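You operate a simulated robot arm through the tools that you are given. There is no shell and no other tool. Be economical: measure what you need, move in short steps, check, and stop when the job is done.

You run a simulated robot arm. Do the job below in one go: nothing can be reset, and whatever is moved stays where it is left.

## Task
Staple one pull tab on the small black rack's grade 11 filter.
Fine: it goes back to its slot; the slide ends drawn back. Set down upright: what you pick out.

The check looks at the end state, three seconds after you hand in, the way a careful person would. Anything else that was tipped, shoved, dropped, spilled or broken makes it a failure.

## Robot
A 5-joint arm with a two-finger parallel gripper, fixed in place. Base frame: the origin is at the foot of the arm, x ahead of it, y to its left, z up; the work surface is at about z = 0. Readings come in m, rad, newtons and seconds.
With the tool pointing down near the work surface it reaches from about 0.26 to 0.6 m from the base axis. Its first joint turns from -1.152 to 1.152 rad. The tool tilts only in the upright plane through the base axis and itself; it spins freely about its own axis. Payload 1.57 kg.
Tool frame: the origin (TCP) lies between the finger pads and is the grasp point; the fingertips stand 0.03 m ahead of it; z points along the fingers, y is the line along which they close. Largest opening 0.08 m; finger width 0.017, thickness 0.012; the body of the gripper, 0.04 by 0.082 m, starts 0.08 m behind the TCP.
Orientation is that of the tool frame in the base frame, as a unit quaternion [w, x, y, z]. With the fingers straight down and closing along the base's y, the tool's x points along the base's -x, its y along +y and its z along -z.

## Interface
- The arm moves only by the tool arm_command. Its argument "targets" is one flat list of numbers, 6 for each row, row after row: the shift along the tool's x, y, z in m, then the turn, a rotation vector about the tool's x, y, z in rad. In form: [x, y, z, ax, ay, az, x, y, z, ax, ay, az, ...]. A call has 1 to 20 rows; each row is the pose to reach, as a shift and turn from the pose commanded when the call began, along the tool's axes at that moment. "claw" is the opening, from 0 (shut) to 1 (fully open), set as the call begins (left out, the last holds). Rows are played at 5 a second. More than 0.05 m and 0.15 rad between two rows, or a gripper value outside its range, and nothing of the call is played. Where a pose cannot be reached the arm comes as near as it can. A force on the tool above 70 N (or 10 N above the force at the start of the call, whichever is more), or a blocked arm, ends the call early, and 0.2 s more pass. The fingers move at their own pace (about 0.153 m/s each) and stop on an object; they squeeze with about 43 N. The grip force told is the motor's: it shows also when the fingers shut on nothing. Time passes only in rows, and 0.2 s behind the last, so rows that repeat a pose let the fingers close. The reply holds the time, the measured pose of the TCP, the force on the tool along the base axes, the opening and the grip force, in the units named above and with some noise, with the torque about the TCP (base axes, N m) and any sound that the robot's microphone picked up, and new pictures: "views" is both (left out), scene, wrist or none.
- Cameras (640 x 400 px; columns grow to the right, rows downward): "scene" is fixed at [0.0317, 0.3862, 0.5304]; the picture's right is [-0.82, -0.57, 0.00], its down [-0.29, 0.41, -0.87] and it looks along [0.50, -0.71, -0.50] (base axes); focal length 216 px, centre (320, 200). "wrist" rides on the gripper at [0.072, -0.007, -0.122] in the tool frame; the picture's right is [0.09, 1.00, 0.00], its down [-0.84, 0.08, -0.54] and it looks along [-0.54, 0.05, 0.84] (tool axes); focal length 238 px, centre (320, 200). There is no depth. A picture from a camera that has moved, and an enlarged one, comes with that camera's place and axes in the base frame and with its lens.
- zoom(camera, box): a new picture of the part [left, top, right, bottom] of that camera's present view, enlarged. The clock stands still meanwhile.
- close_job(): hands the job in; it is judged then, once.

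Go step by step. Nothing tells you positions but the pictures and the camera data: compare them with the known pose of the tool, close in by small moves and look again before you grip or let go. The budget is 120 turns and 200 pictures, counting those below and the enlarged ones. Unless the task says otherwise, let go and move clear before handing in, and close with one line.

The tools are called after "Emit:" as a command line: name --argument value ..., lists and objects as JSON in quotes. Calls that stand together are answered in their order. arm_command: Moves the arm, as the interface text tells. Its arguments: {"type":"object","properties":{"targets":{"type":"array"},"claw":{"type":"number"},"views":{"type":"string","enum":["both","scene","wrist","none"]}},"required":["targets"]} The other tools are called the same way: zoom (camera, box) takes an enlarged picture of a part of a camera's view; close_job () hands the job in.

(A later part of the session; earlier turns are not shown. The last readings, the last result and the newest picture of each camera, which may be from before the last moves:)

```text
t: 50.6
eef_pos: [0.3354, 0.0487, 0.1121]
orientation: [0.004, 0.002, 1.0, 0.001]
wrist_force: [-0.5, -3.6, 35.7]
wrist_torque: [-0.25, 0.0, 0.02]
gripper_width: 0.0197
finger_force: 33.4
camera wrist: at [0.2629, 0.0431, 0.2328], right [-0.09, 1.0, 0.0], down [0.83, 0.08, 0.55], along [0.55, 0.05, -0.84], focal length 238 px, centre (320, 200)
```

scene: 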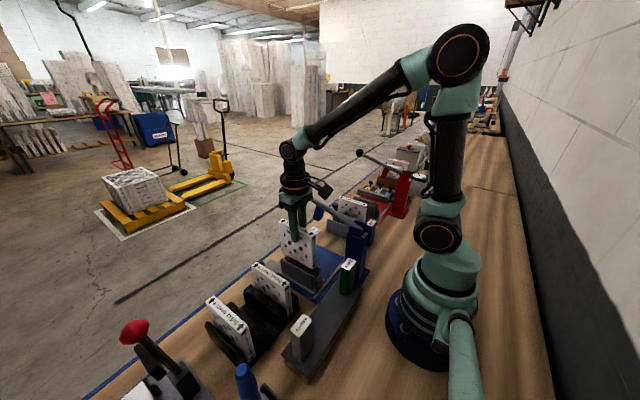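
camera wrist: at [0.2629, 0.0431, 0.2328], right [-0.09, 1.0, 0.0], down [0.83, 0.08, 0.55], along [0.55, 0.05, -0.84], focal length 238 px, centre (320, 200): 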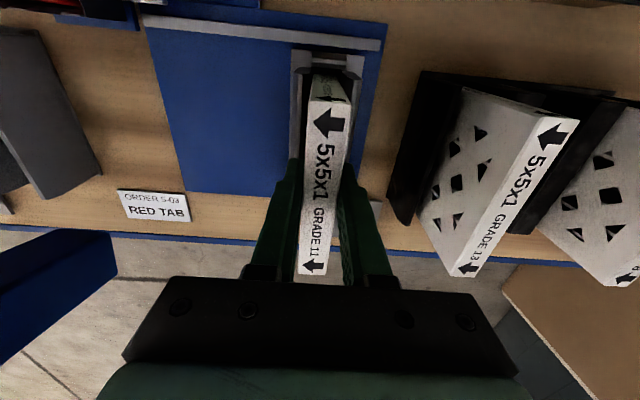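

Emit:
zoom --camera "scene" --box '[260, 220, 388, 300]'

Emit:
zoom --camera "wrist" --box '[260, 40, 388, 120]'

```text
5.00 times, centred on (324, 260) of scene
camera zoom: at [0.0316, 0.3861, 0.5304], right [-0.82, -0.57, 0.0], down [-0.29, 0.41, -0.87], along [0.5, -0.71, -0.5], focal length 1079 px, centre (300, -100)
```

zoom: 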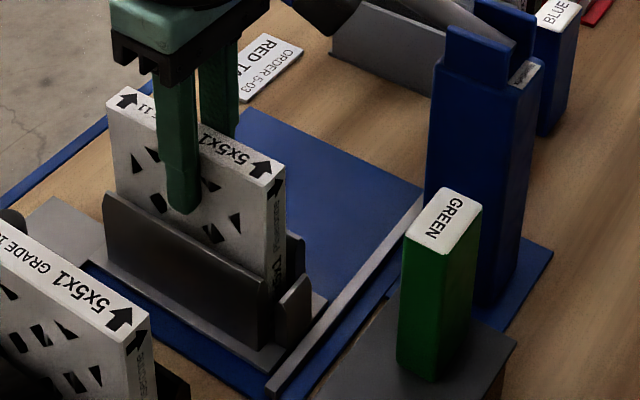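

```text
5.00 times, centred on (324, 80) of wrist
camera zoom: at [0.2629, 0.0431, 0.2328], right [-0.09, 1.0, 0.0], down [0.83, 0.08, 0.55], along [0.55, 0.05, -0.84], focal length 1192 px, centre (300, 800)
```

zoom: 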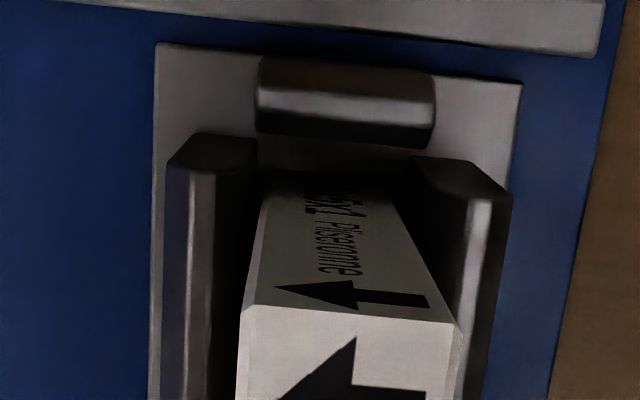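

The filter is flat on the cradle floor. I'll release it and rise clear.

Emit:
arm_command --targets '[0, 0, -0.004, 0, 0, 0, 0, 0, -0.004, 0, 0, 0]' --claw 0.5 --views "none"

Emit:
arm_command --targets '[0, 0, -0.03, 0, 0, 0, 0, 0, -0.07, 0, 0, 0, 0, 0, -0.11, 0, 0, 0, 0, 0, -0.15, 0, 0, 0, 0, 0.02, -0.19, 0, 0, 0]'

Emit:
zoom --camera "wrist" --box '[160, 40, 400, 190]'

Emit:
zoom --camera "scene" --box '[250, 170, 410, 300]'

```text
t: 51.2
eef_pos: [0.3345, 0.0491, 0.1146]
orientation: [0.0, 0.001, 1.0, 0.0]
wrist_force: [0.0, 0.2, 0.3]
wrist_torque: [0.0, 0.0, 0.01]
gripper_width: 0.0399
finger_force: 0.1
```

```text
t: 52.4
eef_pos: [0.3334, 0.0693, 0.3054]
orientation: [0.0, 0.001, 1.0, 0.0]
wrist_force: [0.1, -0.4, -0.4]
wrist_torque: [0.01, 0.01, 0.0]
gripper_width: 0.04
finger_force: 0.1
camera wrist: at [0.2606, 0.0627, 0.4269], right [-0.09, 1.0, 0.0], down [0.84, 0.08, 0.54], along [0.54, 0.05, -0.84], focal length 238 px, centre (320, 200)
```

scene: 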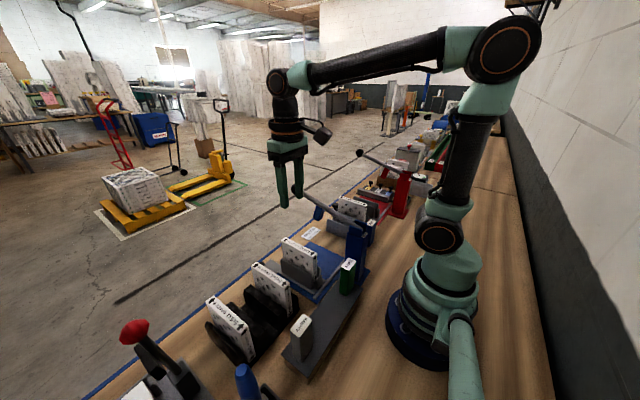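
wrist: 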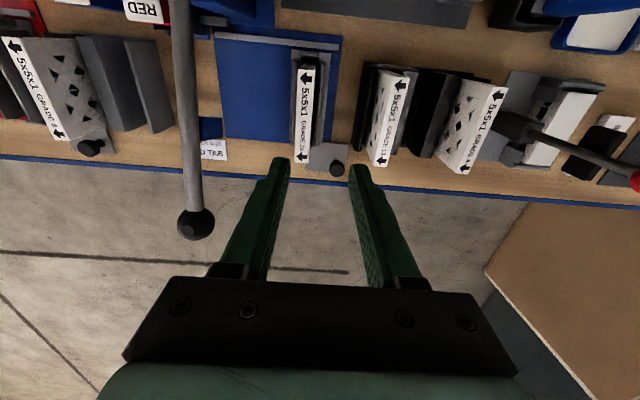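

```text
2.67 times, centred on (280, 115) of wrist
camera zoom: at [0.2606, 0.0627, 0.4269], right [-0.09, 1.0, 0.0], down [0.84, 0.08, 0.54], along [0.54, 0.05, -0.84], focal length 636 px, centre (427, 427)
```

zoom: 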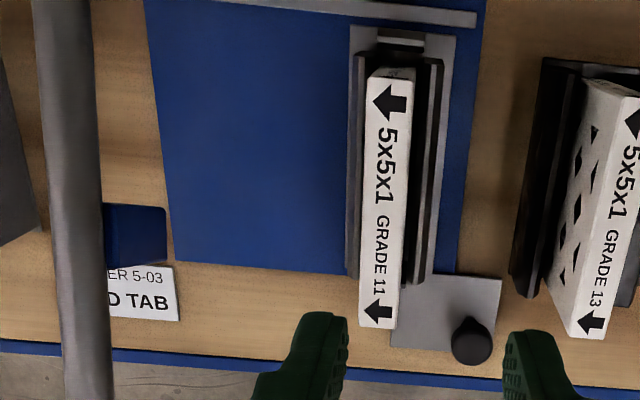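

```text
3.08 times, centred on (330, 235) of scene
camera zoom: at [0.0317, 0.3861, 0.5304], right [-0.82, -0.57, 0.0], down [-0.29, 0.41, -0.87], along [0.5, -0.71, -0.5], focal length 664 px, centre (289, 92)
```

zoom: 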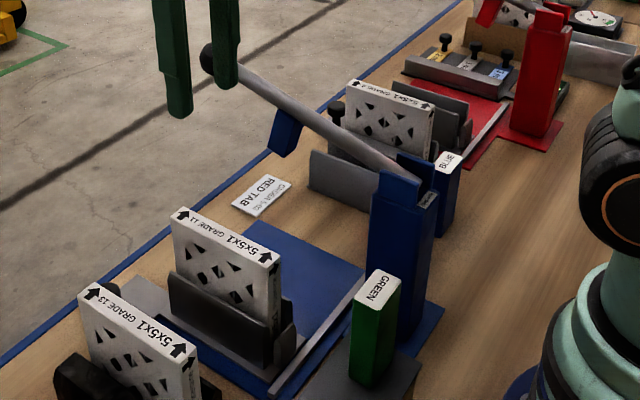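

The filter stands in the cradle. The slide's knob is near (0.434, 0.109), top z≈0.042. I'll close the fingers, come down behind it on the +y side, and push the slide in.

Emit:
arm_command --targets '[-0.04, 0.03, 0, 0, 0, 0, -0.08, 0.06, 0, 0, 0, 0, -0.1006, 0.072, 0.03, 0, 0, 0, -0.1006, 0.072, 0.075, 0, 0, 0, -0.1006, 0.072, 0.12, 0, 0, 0, -0.1006, 0.072, 0.16, 0, 0, 0]' --claw 0

Emit:
zoom --camera "wrist" --box '[220, 80, 420, 205]'

Emit:
zoom --camera "scene" --box '[210, 200, 338, 300]'

```text
t: 53.8
eef_pos: [0.4354, 0.1392, 0.1439]
orientation: [-0.001, 0.001, 1.0, 0.0]
wrist_force: [0.0, 1.2, 0.2]
wrist_torque: [0.01, 0.0, 0.01]
gripper_width: 0.0
finger_force: 21.3
camera wrist: at [0.3626, 0.1338, 0.2657], right [-0.09, 1.0, 0.0], down [0.84, 0.08, 0.54], along [0.54, 0.05, -0.84], focal length 238 px, centre (320, 200)
```

scene: 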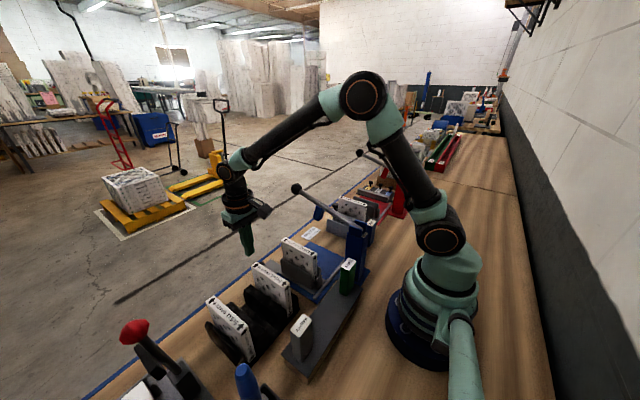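
wrist: 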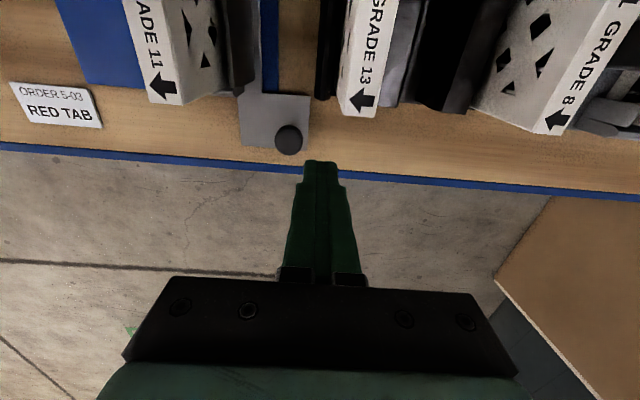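

```text
3.20 times, centred on (320, 142) of wrist
camera zoom: at [0.3626, 0.1338, 0.2657], right [-0.09, 1.0, 0.0], down [0.84, 0.08, 0.54], along [0.54, 0.05, -0.84], focal length 763 px, centre (320, 384)
```

zoom: 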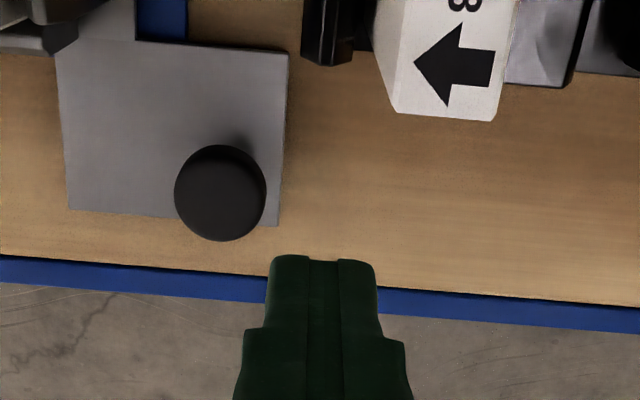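

```text
4.00 times, centred on (274, 250) of scene
camera zoom: at [0.0317, 0.3862, 0.5304], right [-0.82, -0.57, 0.0], down [-0.29, 0.41, -0.87], along [0.5, -0.71, -0.5], focal length 863 px, centre (504, 0)
```

zoom: 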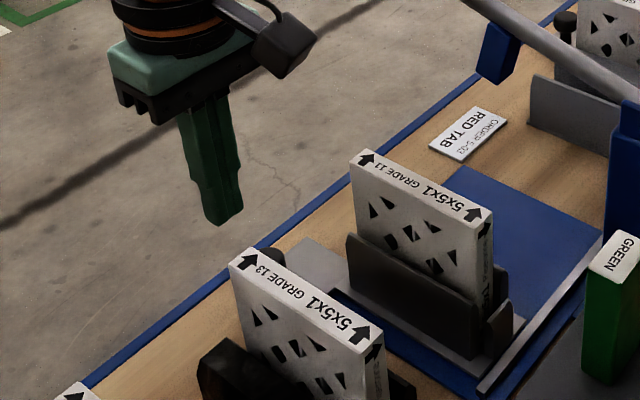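

Emit:
arm_command --targets '[-0.004, 0.004, 0.04, 0, 0, 0, -0.004, 0.004, 0.075, 0, 0, 0, -0.004, 0.004, 0.092, 0, 0, 0]' --views "both"

Emit:
zoom --camera "wrist" --box '[220, 100, 420, 225]'

```text
t: 54.6
eef_pos: [0.4377, 0.1466, 0.0511]
orientation: [0.0, 0.0, 1.0, 0.0]
wrist_force: [0.5, -0.3, -1.0]
wrist_torque: [-0.02, -0.02, 0.0]
gripper_width: 0.0002
finger_force: 21.5
camera wrist: at [0.3662, 0.1395, 0.1733], right [-0.09, 1.0, 0.0], down [0.84, 0.08, 0.54], along [0.54, 0.05, -0.84], focal length 238 px, centre (320, 200)
```

scene: 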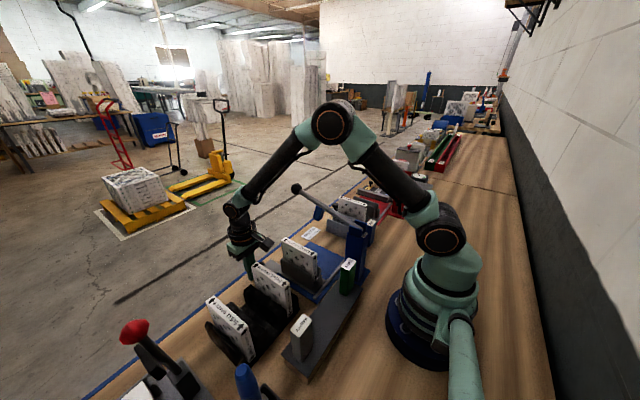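
wrist: 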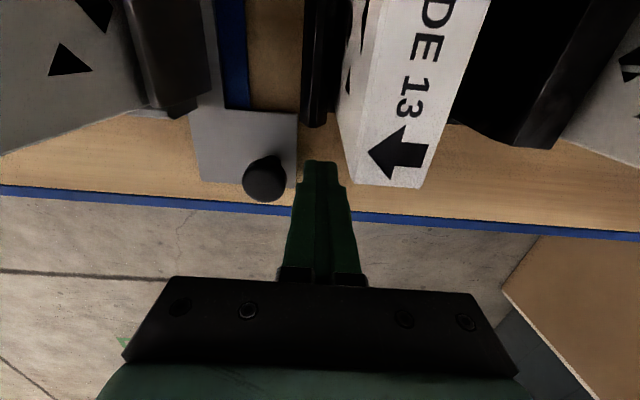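

```text
3.20 times, centred on (320, 162) of wrist
camera zoom: at [0.3662, 0.1395, 0.1733], right [-0.09, 1.0, 0.0], down [0.84, 0.08, 0.54], along [0.54, 0.05, -0.84], focal length 763 px, centre (320, 320)
```

zoom: 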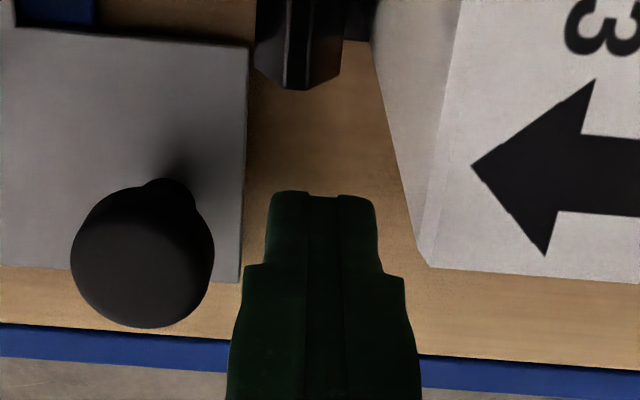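

The fingertips are beside the knob. I'll push -y a first 35 mm and check.

Emit:
arm_command --targets '[0, -0.008, 0, 0, 0, 0, 0, -0.014, 0, 0, 0, 0, 0, -0.021, 0, 0, 0, 0, 0, -0.028, 0, 0, 0, 0, 0, -0.035, 0, 0, 0, 0]'

```text
t: 55.8
eef_pos: [0.4383, 0.1095, 0.0522]
orientation: [-0.001, 0.0, 1.0, -0.001]
wrist_force: [0.2, 1.3, -0.8]
wrist_torque: [0.02, -0.02, 0.05]
gripper_width: 0.0
finger_force: 21.2
camera wrist: at [0.3664, 0.1039, 0.1739], right [-0.09, 1.0, 0.0], down [0.84, 0.08, 0.54], along [0.54, 0.05, -0.84], focal length 238 px, centre (320, 200)
```

scene: 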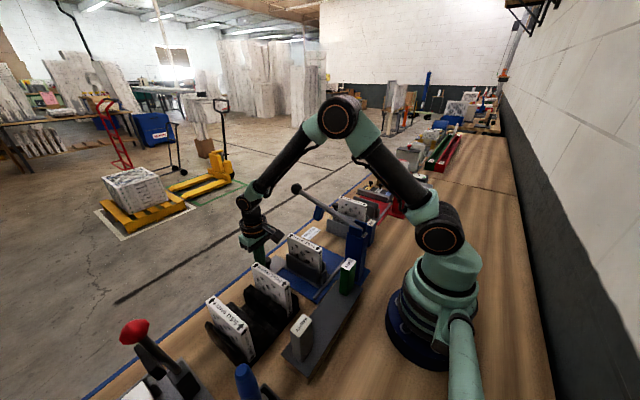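
wrist: 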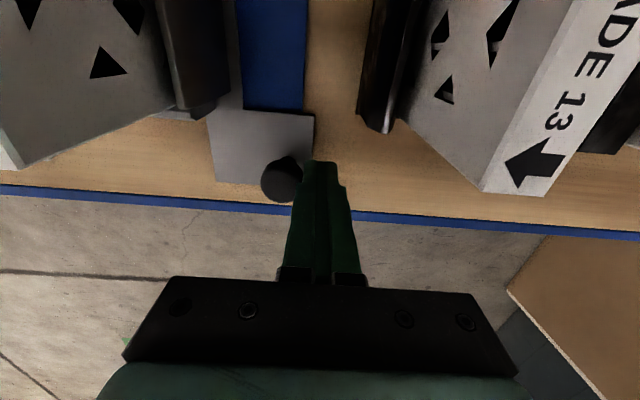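

The slide moves easily. I'll push another 55 mm, then look at the alignment under the head.

Emit:
arm_command --targets '[0, -0.01, 0, 0, 0, 0, 0, -0.02, 0, 0, 0, 0, 0, -0.03, 0, 0, 0, 0, 0, -0.04, 0, 0, 0, 0, 0, -0.048, 0, 0, 0, 0, 0, -0.055, 0, 0, 0, 0]'

Emit:
zoom --camera "scene" --box '[250, 180, 394, 290]'

```text
t: 57.2
eef_pos: [0.4377, 0.0559, 0.0525]
orientation: [0.0, 0.001, 1.0, 0.0]
wrist_force: [0.2, 0.8, 1.0]
wrist_torque: [0.02, 0.01, -0.03]
gripper_width: 0.0
finger_force: 21.3
camera wrist: at [0.3659, 0.0491, 0.1735], right [-0.09, 1.0, 0.0], down [0.84, 0.08, 0.54], along [0.54, 0.05, -0.84], focal length 238 px, centre (320, 200)
```

scene: 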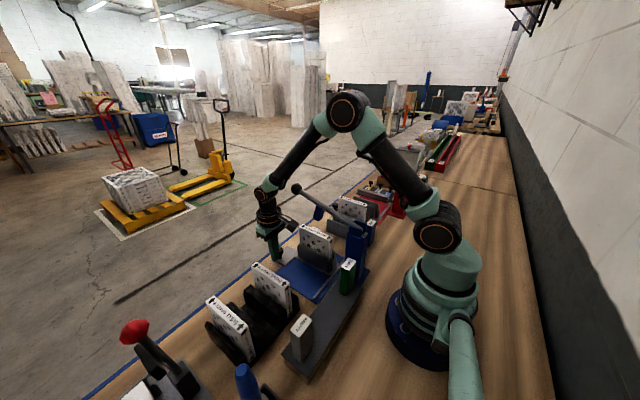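
wrist: 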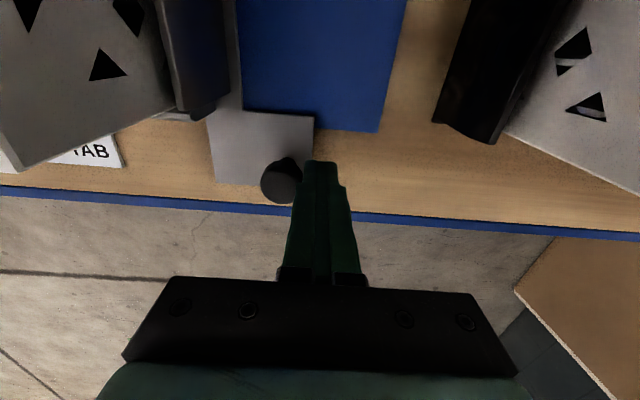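

```text
3.64 times, centred on (322, 235) of scene
camera zoom: at [0.0317, 0.3862, 0.5304], right [-0.82, -0.57, 0.0], down [-0.29, 0.41, -0.87], along [0.5, -0.71, -0.5], focal length 785 px, centre (313, 73)
```

zoom: 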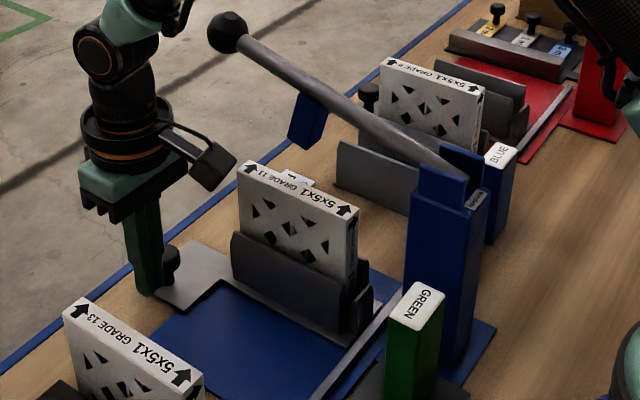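

Emit:
arm_command --targets '[0, -0.005, 0, 0, 0, 0, 0, -0.01, 0, 0, 0, 0, 0, -0.015, 0, 0, 0, 0]' --views "none"

Emit:
arm_command --targets '[0, -0.002, 0, 0, 0, 0, 0, -0.004, 0, 0, 0, 0]'

Emit:
zoom --camera "scene" --box '[250, 180, 394, 290]'

```text
t: 58.0
eef_pos: [0.4388, 0.0397, 0.0526]
orientation: [0.0, 0.001, 1.0, 0.0]
wrist_force: [0.1, 1.3, 0.4]
wrist_torque: [0.01, 0.03, -0.01]
gripper_width: 0.0
finger_force: 21.8
```

```text
t: 58.6
eef_pos: [0.4388, 0.0363, 0.0521]
orientation: [0.0, 0.0, 1.0, 0.0]
wrist_force: [-0.7, 1.1, 0.1]
wrist_torque: [0.05, 0.0, 0.03]
gripper_width: 0.0002
finger_force: 21.5
camera wrist: at [0.3665, 0.0299, 0.174], right [-0.09, 1.0, 0.0], down [0.84, 0.08, 0.54], along [0.54, 0.05, -0.84], focal length 238 px, centre (320, 200)
```

scene: 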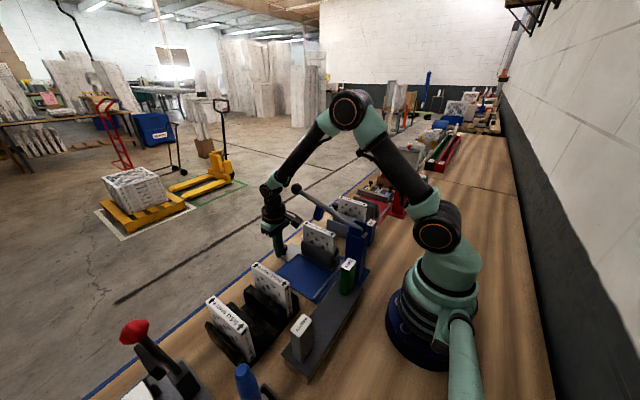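
wrist: 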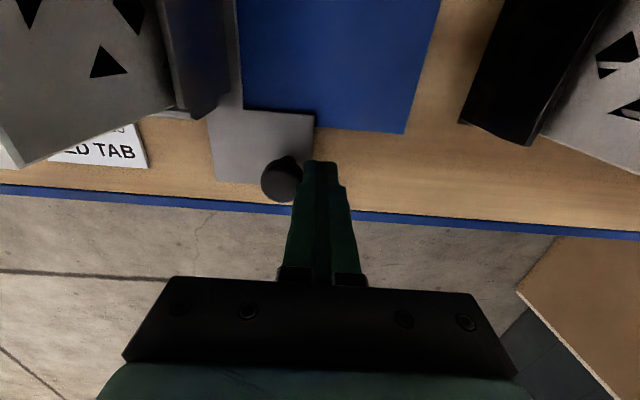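

```text
3.64 times, centred on (322, 235) of scene
camera zoom: at [0.0317, 0.3862, 0.5304], right [-0.82, -0.57, 0.0], down [-0.29, 0.41, -0.87], along [0.5, -0.71, -0.5], focal length 785 px, centre (313, 73)
```

zoom: 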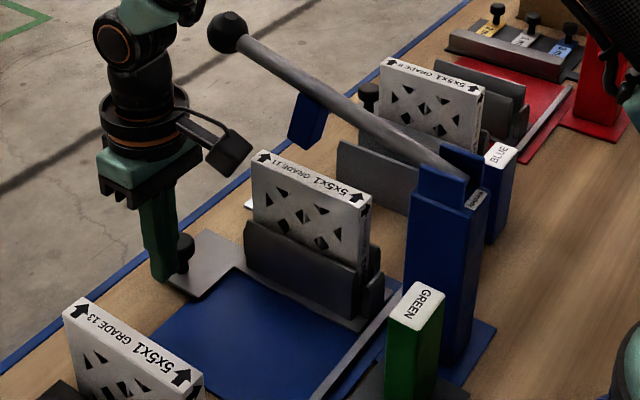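

Emit:
arm_command --targets '[0, -0.0015, 0, 0, 0, 0, 0, -0.003, 0, 0, 0, 0]' --views "none"

Emit:
arm_command --targets '[0, 0, 0, 0, 0, 0]' --views "none"

```text
t: 59.2
eef_pos: [0.4397, 0.0323, 0.0528]
orientation: [0.0, 0.0, 1.0, 0.001]
wrist_force: [-0.6, 7.0, -2.7]
wrist_torque: [0.19, 0.03, 0.03]
gripper_width: 0.0
finger_force: 21.0
```

```text
t: 59.6
eef_pos: [0.438, 0.0336, 0.0536]
orientation: [0.0, -0.001, 1.0, 0.001]
wrist_force: [1.1, 10.1, -1.4]
wrist_torque: [0.19, 0.03, 0.03]
gripper_width: 0.0
finger_force: 21.4
```

Force has risen to 10 N, so the slide is at its end stop. I'll back off and rise to look from above.

Emit:
arm_command --targets '[0, 0.015, 0, 0, 0, 0, 0, 0.03, -0.02, 0, 0, 0, 0, 0.04, -0.06, 0, 0, 0, 0, 0.04, -0.1, 0, 0, 0, 0, 0.04, -0.14, 0, 0, 0, 0, 0.04, -0.18, 0, 0, 0, 0, 0.04, -0.22, 0, 0, 0, 0.02, 0.02, -0.26, 0, 0, 0, 0.05, -0.01, -0.28, 0, 0, 0, 0.09, -0.03, -0.29, 0, 0, 0]'

Emit:
zoom --camera "wrist" --box '[160, 20, 400, 170]'

Emit:
zoom --camera "scene" --box '[250, 180, 394, 290]'

```text
t: 61.8
eef_pos: [0.3473, 0.0023, 0.3439]
orientation: [0.0, 0.001, 1.0, 0.0]
wrist_force: [-0.1, -0.2, 0.4]
wrist_torque: [-0.02, 0.0, 0.0]
gripper_width: 0.0001
finger_force: 21.3
camera wrist: at [0.2754, -0.0038, 0.4649], right [-0.09, 1.0, 0.0], down [0.84, 0.08, 0.54], along [0.54, 0.05, -0.84], focal length 238 px, centre (320, 200)
```

scene: 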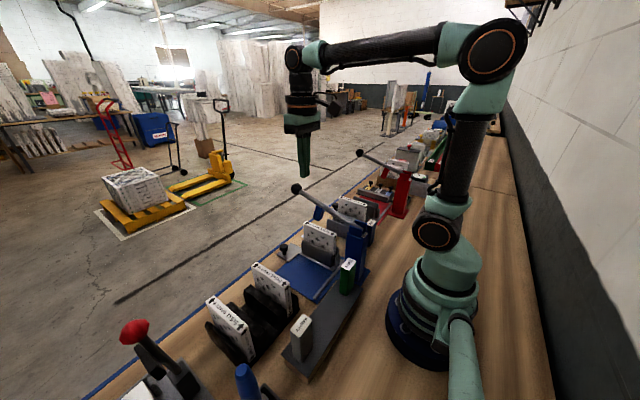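
wrist: 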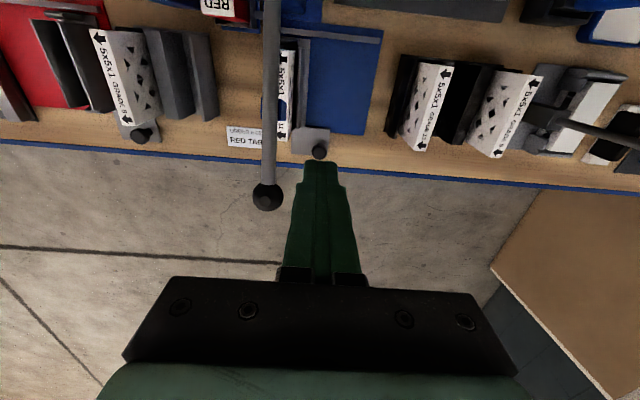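

```text
2.67 times, centred on (280, 95) of wrist
camera zoom: at [0.2754, -0.0038, 0.4649], right [-0.09, 1.0, 0.0], down [0.84, 0.08, 0.54], along [0.54, 0.05, -0.84], focal length 636 px, centre (427, 480)
```

zoom: 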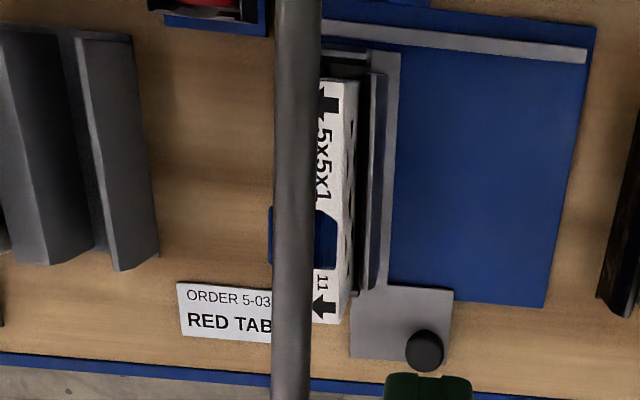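

```text
3.64 times, centred on (322, 235) of scene
camera zoom: at [0.0317, 0.3862, 0.5304], right [-0.82, -0.57, 0.0], down [-0.29, 0.41, -0.87], along [0.5, -0.71, -0.5], focal length 785 px, centre (313, 73)
```

zoom: 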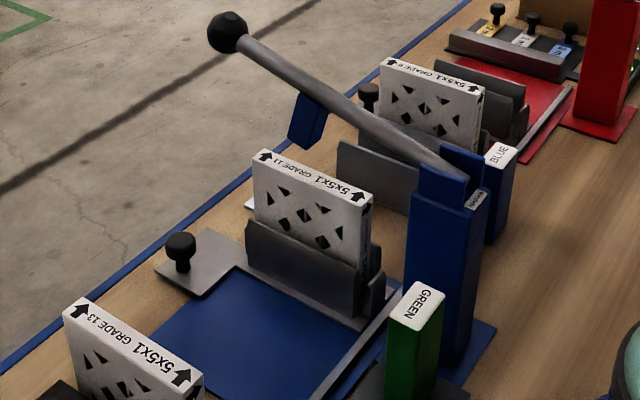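

The filter is centred under the stapler head. Next I'll bring the open fingers over the lever ball at (0.4245, -0.051, 0.235), grip it, and draw it down once.

Emit:
arm_command --targets '[-0.026, -0.018, 0, 0, 0, 0, -0.052, -0.036, 0, 0, 0, 0, -0.0773, -0.0533, 0, 0, 0, 0, -0.0773, -0.0533, 0.035, 0, 0, 0]' --claw 0.75

Emit:
zoom --camera "wrist" --box '[220, 100, 420, 225]'

Emit:
zoom --camera "scene" --box '[250, 130, 394, 240]'

```text
t: 62.8
eef_pos: [0.4264, -0.0515, 0.3066]
orientation: [0.0, 0.0, 1.0, 0.0]
wrist_force: [0.5, 1.1, -0.2]
wrist_torque: [0.03, 0.01, -0.03]
gripper_width: 0.0602
finger_force: 0.0
camera wrist: at [0.354, -0.0572, 0.4287], right [-0.09, 1.0, 0.0], down [0.84, 0.08, 0.54], along [0.54, 0.05, -0.84], focal length 238 px, centre (320, 200)
```

scene: 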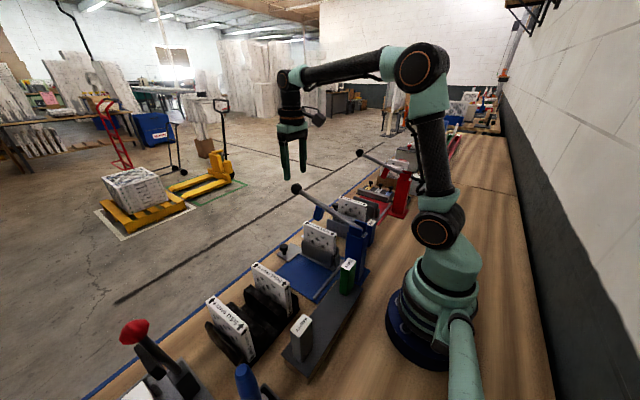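
wrist: 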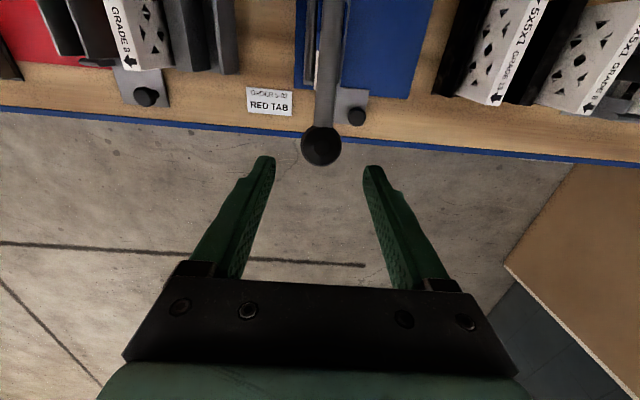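

```text
3.20 times, centred on (320, 162) of wrist
camera zoom: at [0.354, -0.0572, 0.4287], right [-0.09, 1.0, 0.0], down [0.84, 0.08, 0.54], along [0.54, 0.05, -0.84], focal length 763 px, centre (320, 320)
```

zoom: 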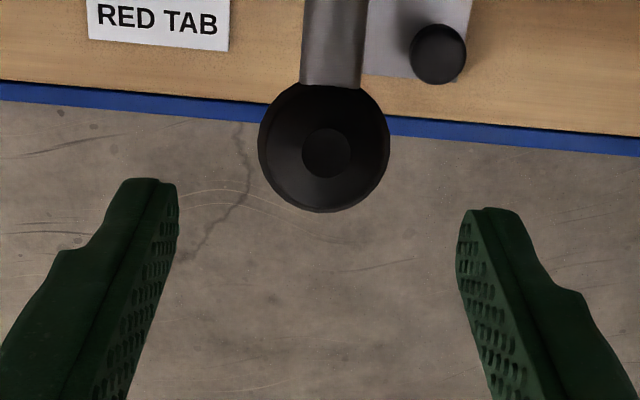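

```text
3.64 times, centred on (322, 185) of scene
camera zoom: at [0.0317, 0.3862, 0.5304], right [-0.82, -0.57, 0.0], down [-0.29, 0.41, -0.87], along [0.5, -0.71, -0.5], focal length 785 px, centre (313, 254)
```

zoom: 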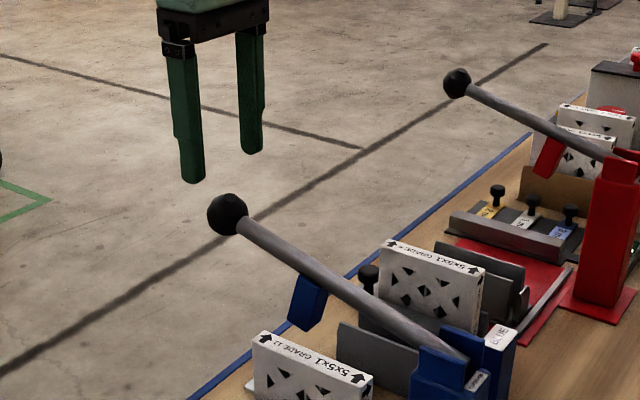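

Emit:
arm_command --targets '[0.002, 0.0015, 0.035, 0, 0, 0, 0.002, 0.0015, 0.069, 0, 0, 0]' --views "none"

Emit:
arm_command --targets '[0, 0, 0, 0, 0, 0, 0, 0, 0, 0, 0, 0, 0, 0, 0, 0, 0, 0]' --claw 0.2

Emit:
zoom --camera "scene" --box '[250, 150, 394, 260]'

```text
t: 63.4
eef_pos: [0.4241, -0.0472, 0.239]
orientation: [0.0, 0.0, 1.0, 0.0]
wrist_force: [-0.6, -0.1, -0.2]
wrist_torque: [-0.03, -0.02, -0.02]
gripper_width: 0.0598
finger_force: 0.1
```

```text
t: 64.2
eef_pos: [0.4239, -0.0485, 0.2385]
orientation: [0.001, 0.002, 1.0, 0.0]
wrist_force: [2.1, -35.0, -8.9]
wrist_torque: [-0.11, -0.39, -0.05]
gripper_width: 0.0343
finger_force: 42.2
camera wrist: at [0.3516, -0.0558, 0.3601], right [-0.09, 1.0, 0.0], down [0.84, 0.07, 0.54], along [0.54, 0.05, -0.84], focal length 238 px, centre (320, 200)
```

scene: 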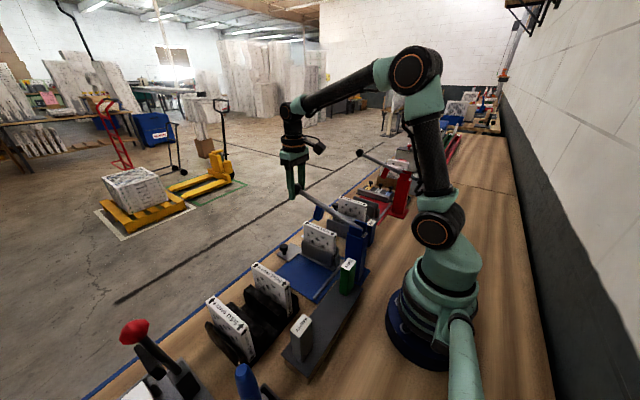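
wrist: 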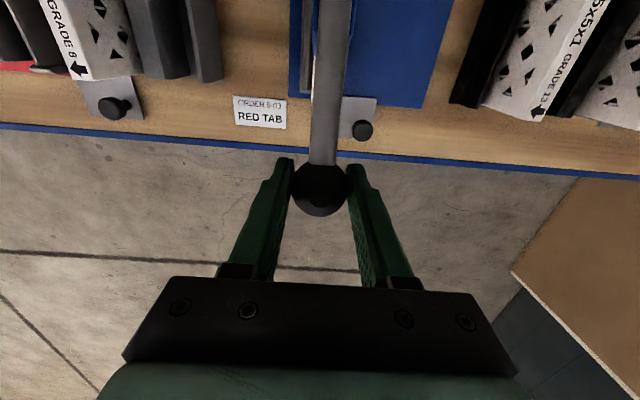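

```text
3.64 times, centred on (322, 205) of scene
camera zoom: at [0.0317, 0.3861, 0.5304], right [-0.82, -0.57, 0.0], down [-0.29, 0.41, -0.87], along [0.5, -0.71, -0.5], focal length 785 px, centre (313, 182)
```

zoom: 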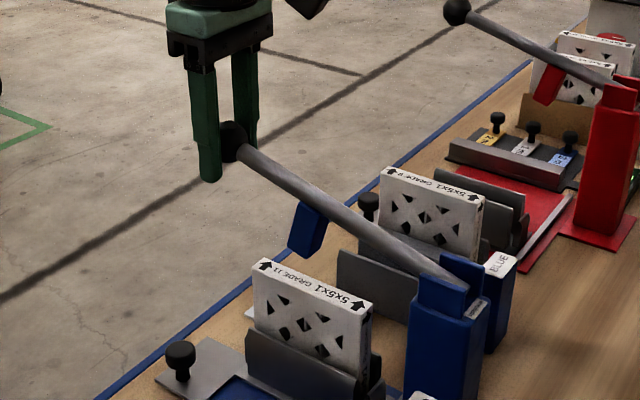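

The ball is gripped, with a sideways load from about 3 mm of y offset. I'll relieve that and start drawing down along the arc.

Emit:
arm_command --targets '[0, -0.003, 0, 0, 0, 0, -0.0005, -0.003, 0.006, 0, 0, 0]' --views "none"

Emit:
arm_command --targets '[-0.001, 0, 0.008, 0, 0, 0, -0.002, 0, 0.016, 0, 0, 0]'

Emit:
zoom --camera "scene" --box '[250, 150, 394, 260]'

```text
t: 64.8
eef_pos: [0.425, -0.049, 0.2345]
orientation: [0.003, -0.001, 1.0, 0.0]
wrist_force: [7.0, -3.3, 9.8]
wrist_torque: [-0.06, 1.16, 0.05]
gripper_width: 0.0346
finger_force: 42.2
```

```text
t: 65.4
eef_pos: [0.4272, -0.0497, 0.2166]
orientation: [0.003, 0.0, 1.0, 0.0]
wrist_force: [15.2, 13.1, 11.3]
wrist_torque: [0.06, 1.02, -0.02]
gripper_width: 0.0345
finger_force: 41.9
camera wrist: at [0.3547, -0.0564, 0.3383], right [-0.09, 1.0, 0.0], down [0.83, 0.08, 0.55], along [0.54, 0.05, -0.84], focal length 238 px, centre (320, 200)
```

scene: 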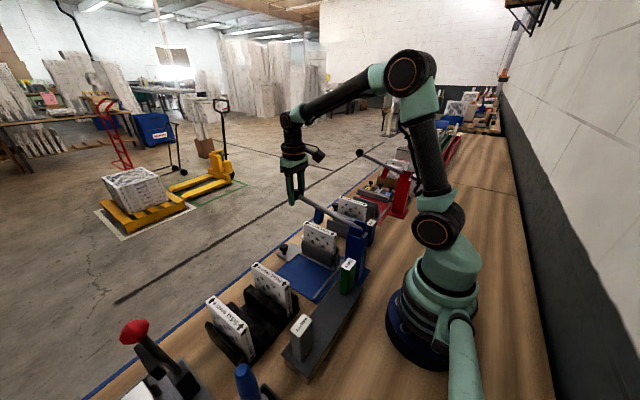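
wrist: 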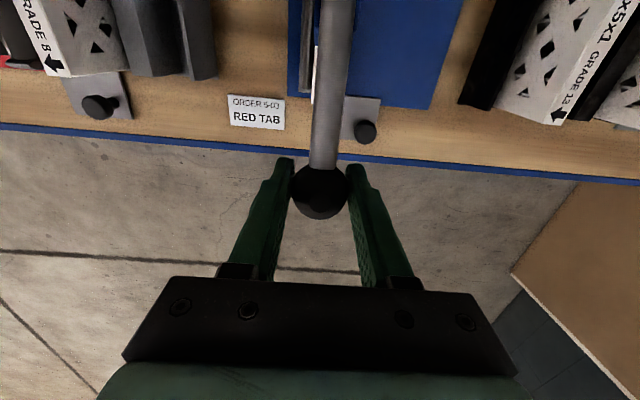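

```text
3.64 times, centred on (322, 205) of scene
camera zoom: at [0.0316, 0.3862, 0.5303], right [-0.82, -0.57, 0.0], down [-0.29, 0.41, -0.87], along [0.5, -0.71, -0.5], focal length 785 px, centre (313, 182)
```

zoom: 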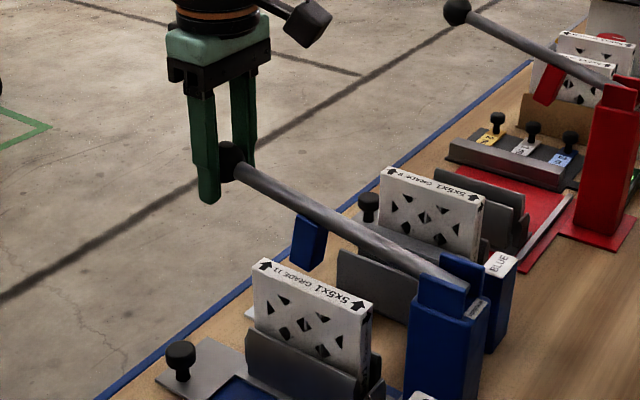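

Emit:
arm_command --targets '[-0.003, 0.001, 0.006, 0, 0, 0, -0.005, 0.001, 0.012, 0, 0, 0, -0.006, 0.001, 0.018, 0, 0, 0]' --views "scene"

Emit:
zoom --camera "scene" --box '[250, 150, 394, 260]'

```text
t: 66.2
eef_pos: [0.4299, -0.0494, 0.1967]
orientation: [-0.005, 0.001, 1.0, 0.001]
wrist_force: [-15.3, 7.5, 9.9]
wrist_torque: [0.04, 1.05, 0.06]
gripper_width: 0.0347
finger_force: 42.4
```

scene: 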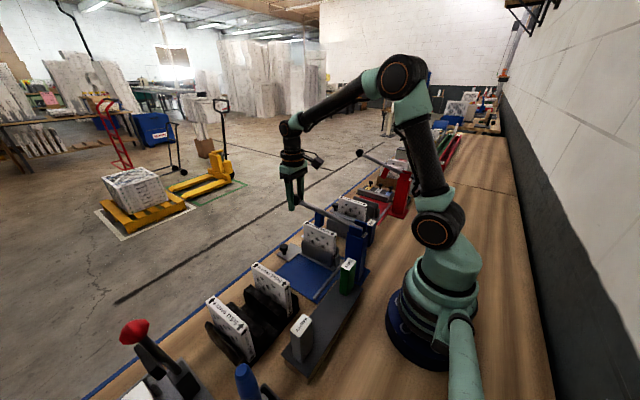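

```text
3.64 times, centred on (322, 205) of scene
camera zoom: at [0.0316, 0.3862, 0.5304], right [-0.82, -0.57, 0.0], down [-0.29, 0.41, -0.87], along [0.5, -0.71, -0.5], focal length 785 px, centre (313, 182)
```

zoom: 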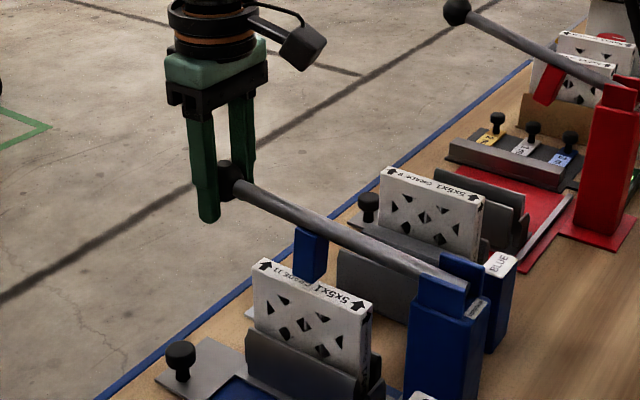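

Emit:
arm_command --targets '[0.0015, -0.0005, 0.006, 0, 0, 0, 0.001, -0.0005, 0.012, 0, 0, 0, 0.001, -0.0005, 0.016, 0, 0, 0]' --views "scene"

Emit:
zoom --camera "scene" --box '[250, 170, 394, 280]'

```text
t: 67.0
eef_pos: [0.4312, -0.0502, 0.184]
orientation: [-0.001, 0.0, 1.0, 0.001]
wrist_force: [-8.8, 18.6, 12.1]
wrist_torque: [0.07, 1.18, 0.03]
gripper_width: 0.0347
finger_force: 42.2
```

scene: 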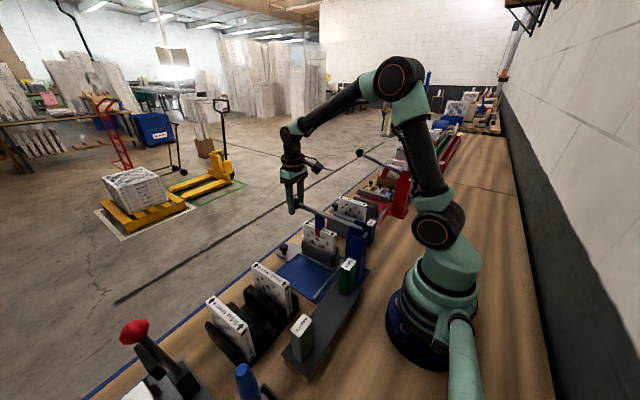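

```text
3.64 times, centred on (322, 225) of scene
camera zoom: at [0.0316, 0.3862, 0.5303], right [-0.82, -0.57, 0.0], down [-0.29, 0.41, -0.87], along [0.5, -0.71, -0.5], focal length 785 px, centre (313, 109)
```

zoom: 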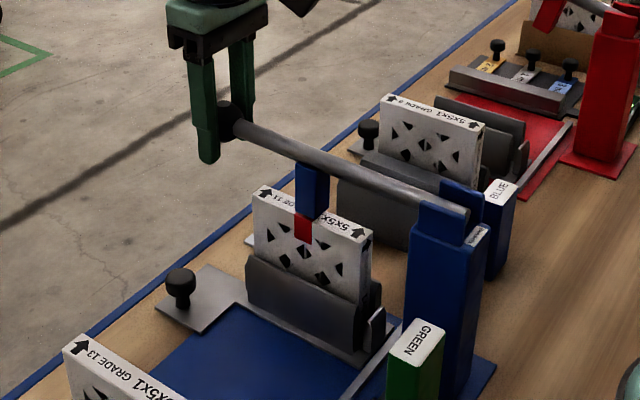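

A red tab has appeared over filter 11's top edge, so the staple is done in one stroke. I'll bring the lever back up along the same arc.

Emit:
arm_command --targets '[0, 0.0015, -0.008, 0, 0, 0, 0.001, 0.0015, -0.016, 0, 0, 0, 0.003, 0.0015, -0.025, 0, 0, 0]' --views "none"

Emit:
arm_command --targets '[0.001, -0.001, -0.008, 0, 0, 0, 0.003, -0.001, -0.016, 0, 0, 0, 0.004, -0.001, -0.022, 0, 0, 0]' --views "scene"

Emit:
zoom --camera "scene" --box '[250, 160, 394, 270]'

```text
t: 67.8
eef_pos: [0.4296, -0.0497, 0.2089]
orientation: [0.004, 0.001, 1.0, 0.0]
wrist_force: [2.7, 7.1, -0.7]
wrist_torque: [0.01, -1.29, -0.02]
gripper_width: 0.0345
finger_force: 41.7
```

```text
t: 68.6
eef_pos: [0.4261, -0.0503, 0.2289]
orientation: [0.003, 0.0, 1.0, 0.0]
wrist_force: [11.7, 15.4, 0.0]
wrist_torque: [0.07, -1.21, 0.01]
gripper_width: 0.0348
finger_force: 42.0
```

scene: 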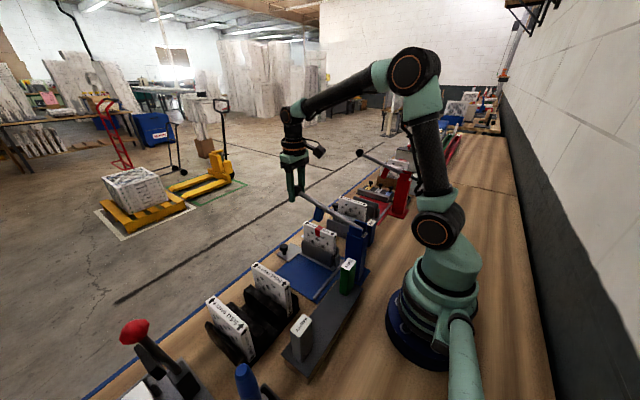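

```text
3.64 times, centred on (322, 215) of scene
camera zoom: at [0.0317, 0.3862, 0.5303], right [-0.82, -0.57, 0.0], down [-0.29, 0.41, -0.87], along [0.5, -0.71, -0.5], focal length 785 px, centre (313, 146)
```

zoom: 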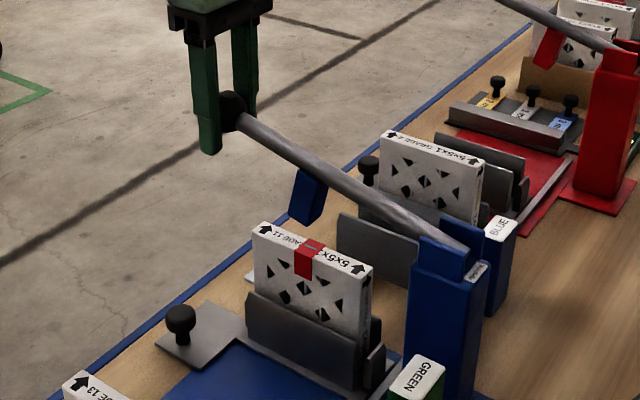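

Emit:
arm_command --targets '[-0.001, 0.002, -0.004, 0, 0, 0, -0.0005, 0.002, -0.007, 0, 0, 0]' --views "none"

Emit:
arm_command --targets '[0, 0, 0, 0, 0, 0, 0, 0, 0, 0, 0, 0]' --claw 0.56 --views "scene"

Emit:
zoom --camera "scene" --box '[250, 160, 394, 270]'

```text
t: 69.2
eef_pos: [0.424, -0.0491, 0.2357]
orientation: [-0.001, 0.003, 1.0, 0.0]
wrist_force: [-3.0, -13.5, -4.3]
wrist_torque: [-0.06, -1.23, -0.04]
gripper_width: 0.0347
finger_force: 42.8
```

```text
t: 69.8
eef_pos: [0.4247, -0.0497, 0.2365]
orientation: [0.0, 0.0, 1.0, 0.0]
wrist_force: [0.2, -0.1, 0.1]
wrist_torque: [0.01, 0.02, -0.01]
gripper_width: 0.0445
finger_force: 0.1
```

scene: 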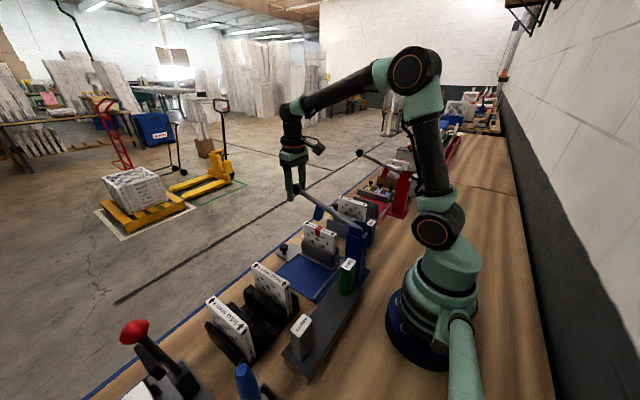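

```text
3.64 times, centred on (322, 215) of scene
camera zoom: at [0.0317, 0.3862, 0.5304], right [-0.82, -0.57, 0.0], down [-0.29, 0.41, -0.87], along [0.5, -0.71, -0.5], focal length 785 px, centre (313, 146)
```

zoom: 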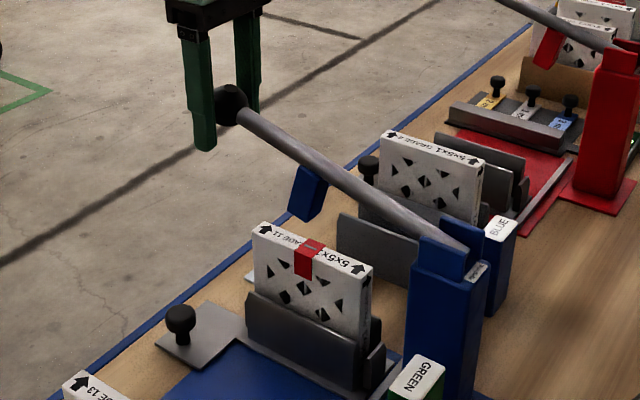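

The lever stays up. I'll rise, then straddle the slide knob (now near y 0.008) with the claw wide open and draw it back toward +y.

Emit:
arm_command --targets '[0, 0, -0.04, 0, 0, 0, 0, 0, -0.08, 0, 0, 0, -0.007, 0.04, -0.08, 0, 0, 0, -0.0145, 0.081, -0.08, 0, 0, 0, -0.0145, 0.081, -0.04, 0, 0, 0, -0.0145, 0.081, 0, 0, 0, 0, -0.0145, 0.081, 0.04, 0, 0, 0, -0.0145, 0.081, 0.08, 0, 0, 0, -0.0145, 0.081, 0.11, 0, 0, 0]' --claw 0.75

Emit:
zoom --camera "wrist" --box '[200, 80, 440, 230]'

```text
t: 71.8
eef_pos: [0.4396, 0.0319, 0.1261]
orientation: [0.0, 0.0, 1.0, 0.0]
wrist_force: [0.3, -1.1, -0.3]
wrist_torque: [0.05, 0.0, 0.02]
gripper_width: 0.0599
finger_force: 0.0
camera wrist: at [0.3665, 0.0258, 0.2476], right [-0.09, 1.0, 0.0], down [0.84, 0.08, 0.54], along [0.54, 0.05, -0.84], focal length 238 px, centre (320, 200)
```

scene: 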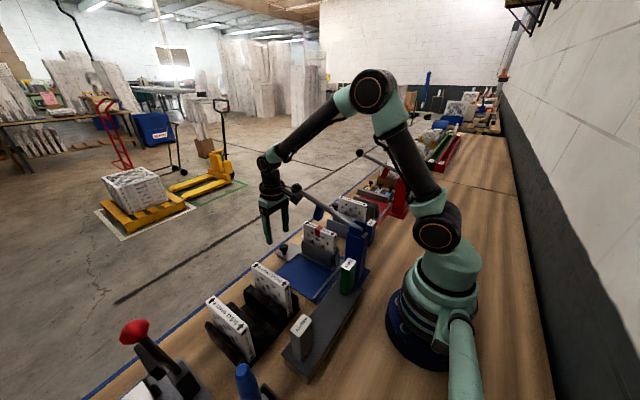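
wrist: 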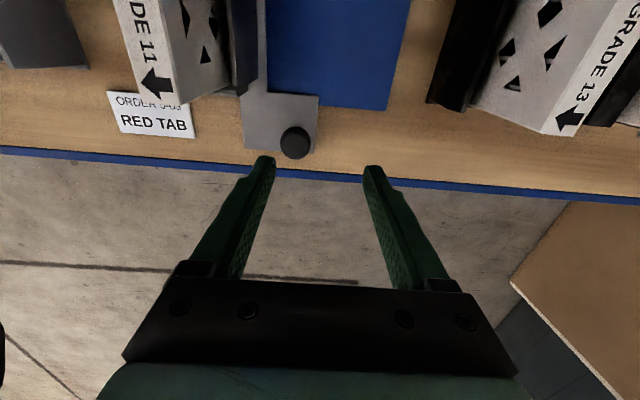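

```text
2.67 times, centred on (320, 155) of wrist
camera zoom: at [0.3665, 0.0258, 0.2476], right [-0.09, 1.0, 0.0], down [0.84, 0.08, 0.54], along [0.54, 0.05, -0.84], focal length 636 px, centre (320, 320)
```

zoom: 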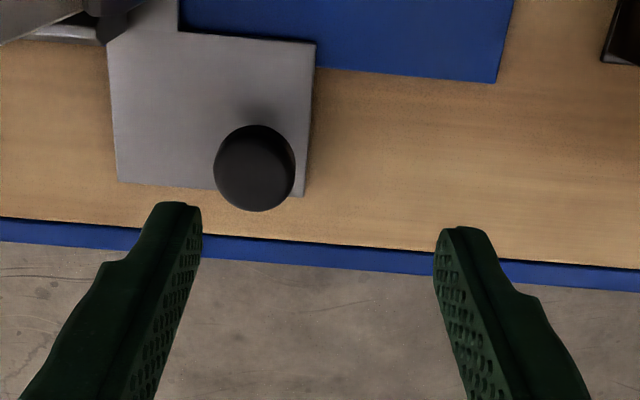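

Emit:
arm_command --targets '[0, 0, 0, 0, 0, 0, 0, 0, 0.035, 0, 0, 0, 0, 0, 0.074, 0, 0, 0]' --claw 1 --views "wrist"

```text
t: 72.6
eef_pos: [0.4385, 0.0322, 0.0512]
orientation: [0.0, 0.001, 1.0, 0.0]
wrist_force: [-0.3, 0.8, -0.4]
wrist_torque: [0.01, 0.01, -0.02]
gripper_width: 0.0798
finger_force: 0.0
camera wrist: at [0.3664, 0.0261, 0.1728], right [-0.09, 1.0, 0.0], down [0.84, 0.08, 0.54], along [0.54, 0.05, -0.84], focal length 238 px, centre (320, 200)
```

wrist: 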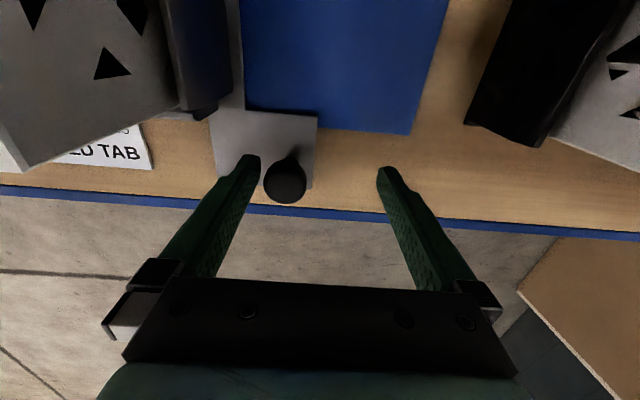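

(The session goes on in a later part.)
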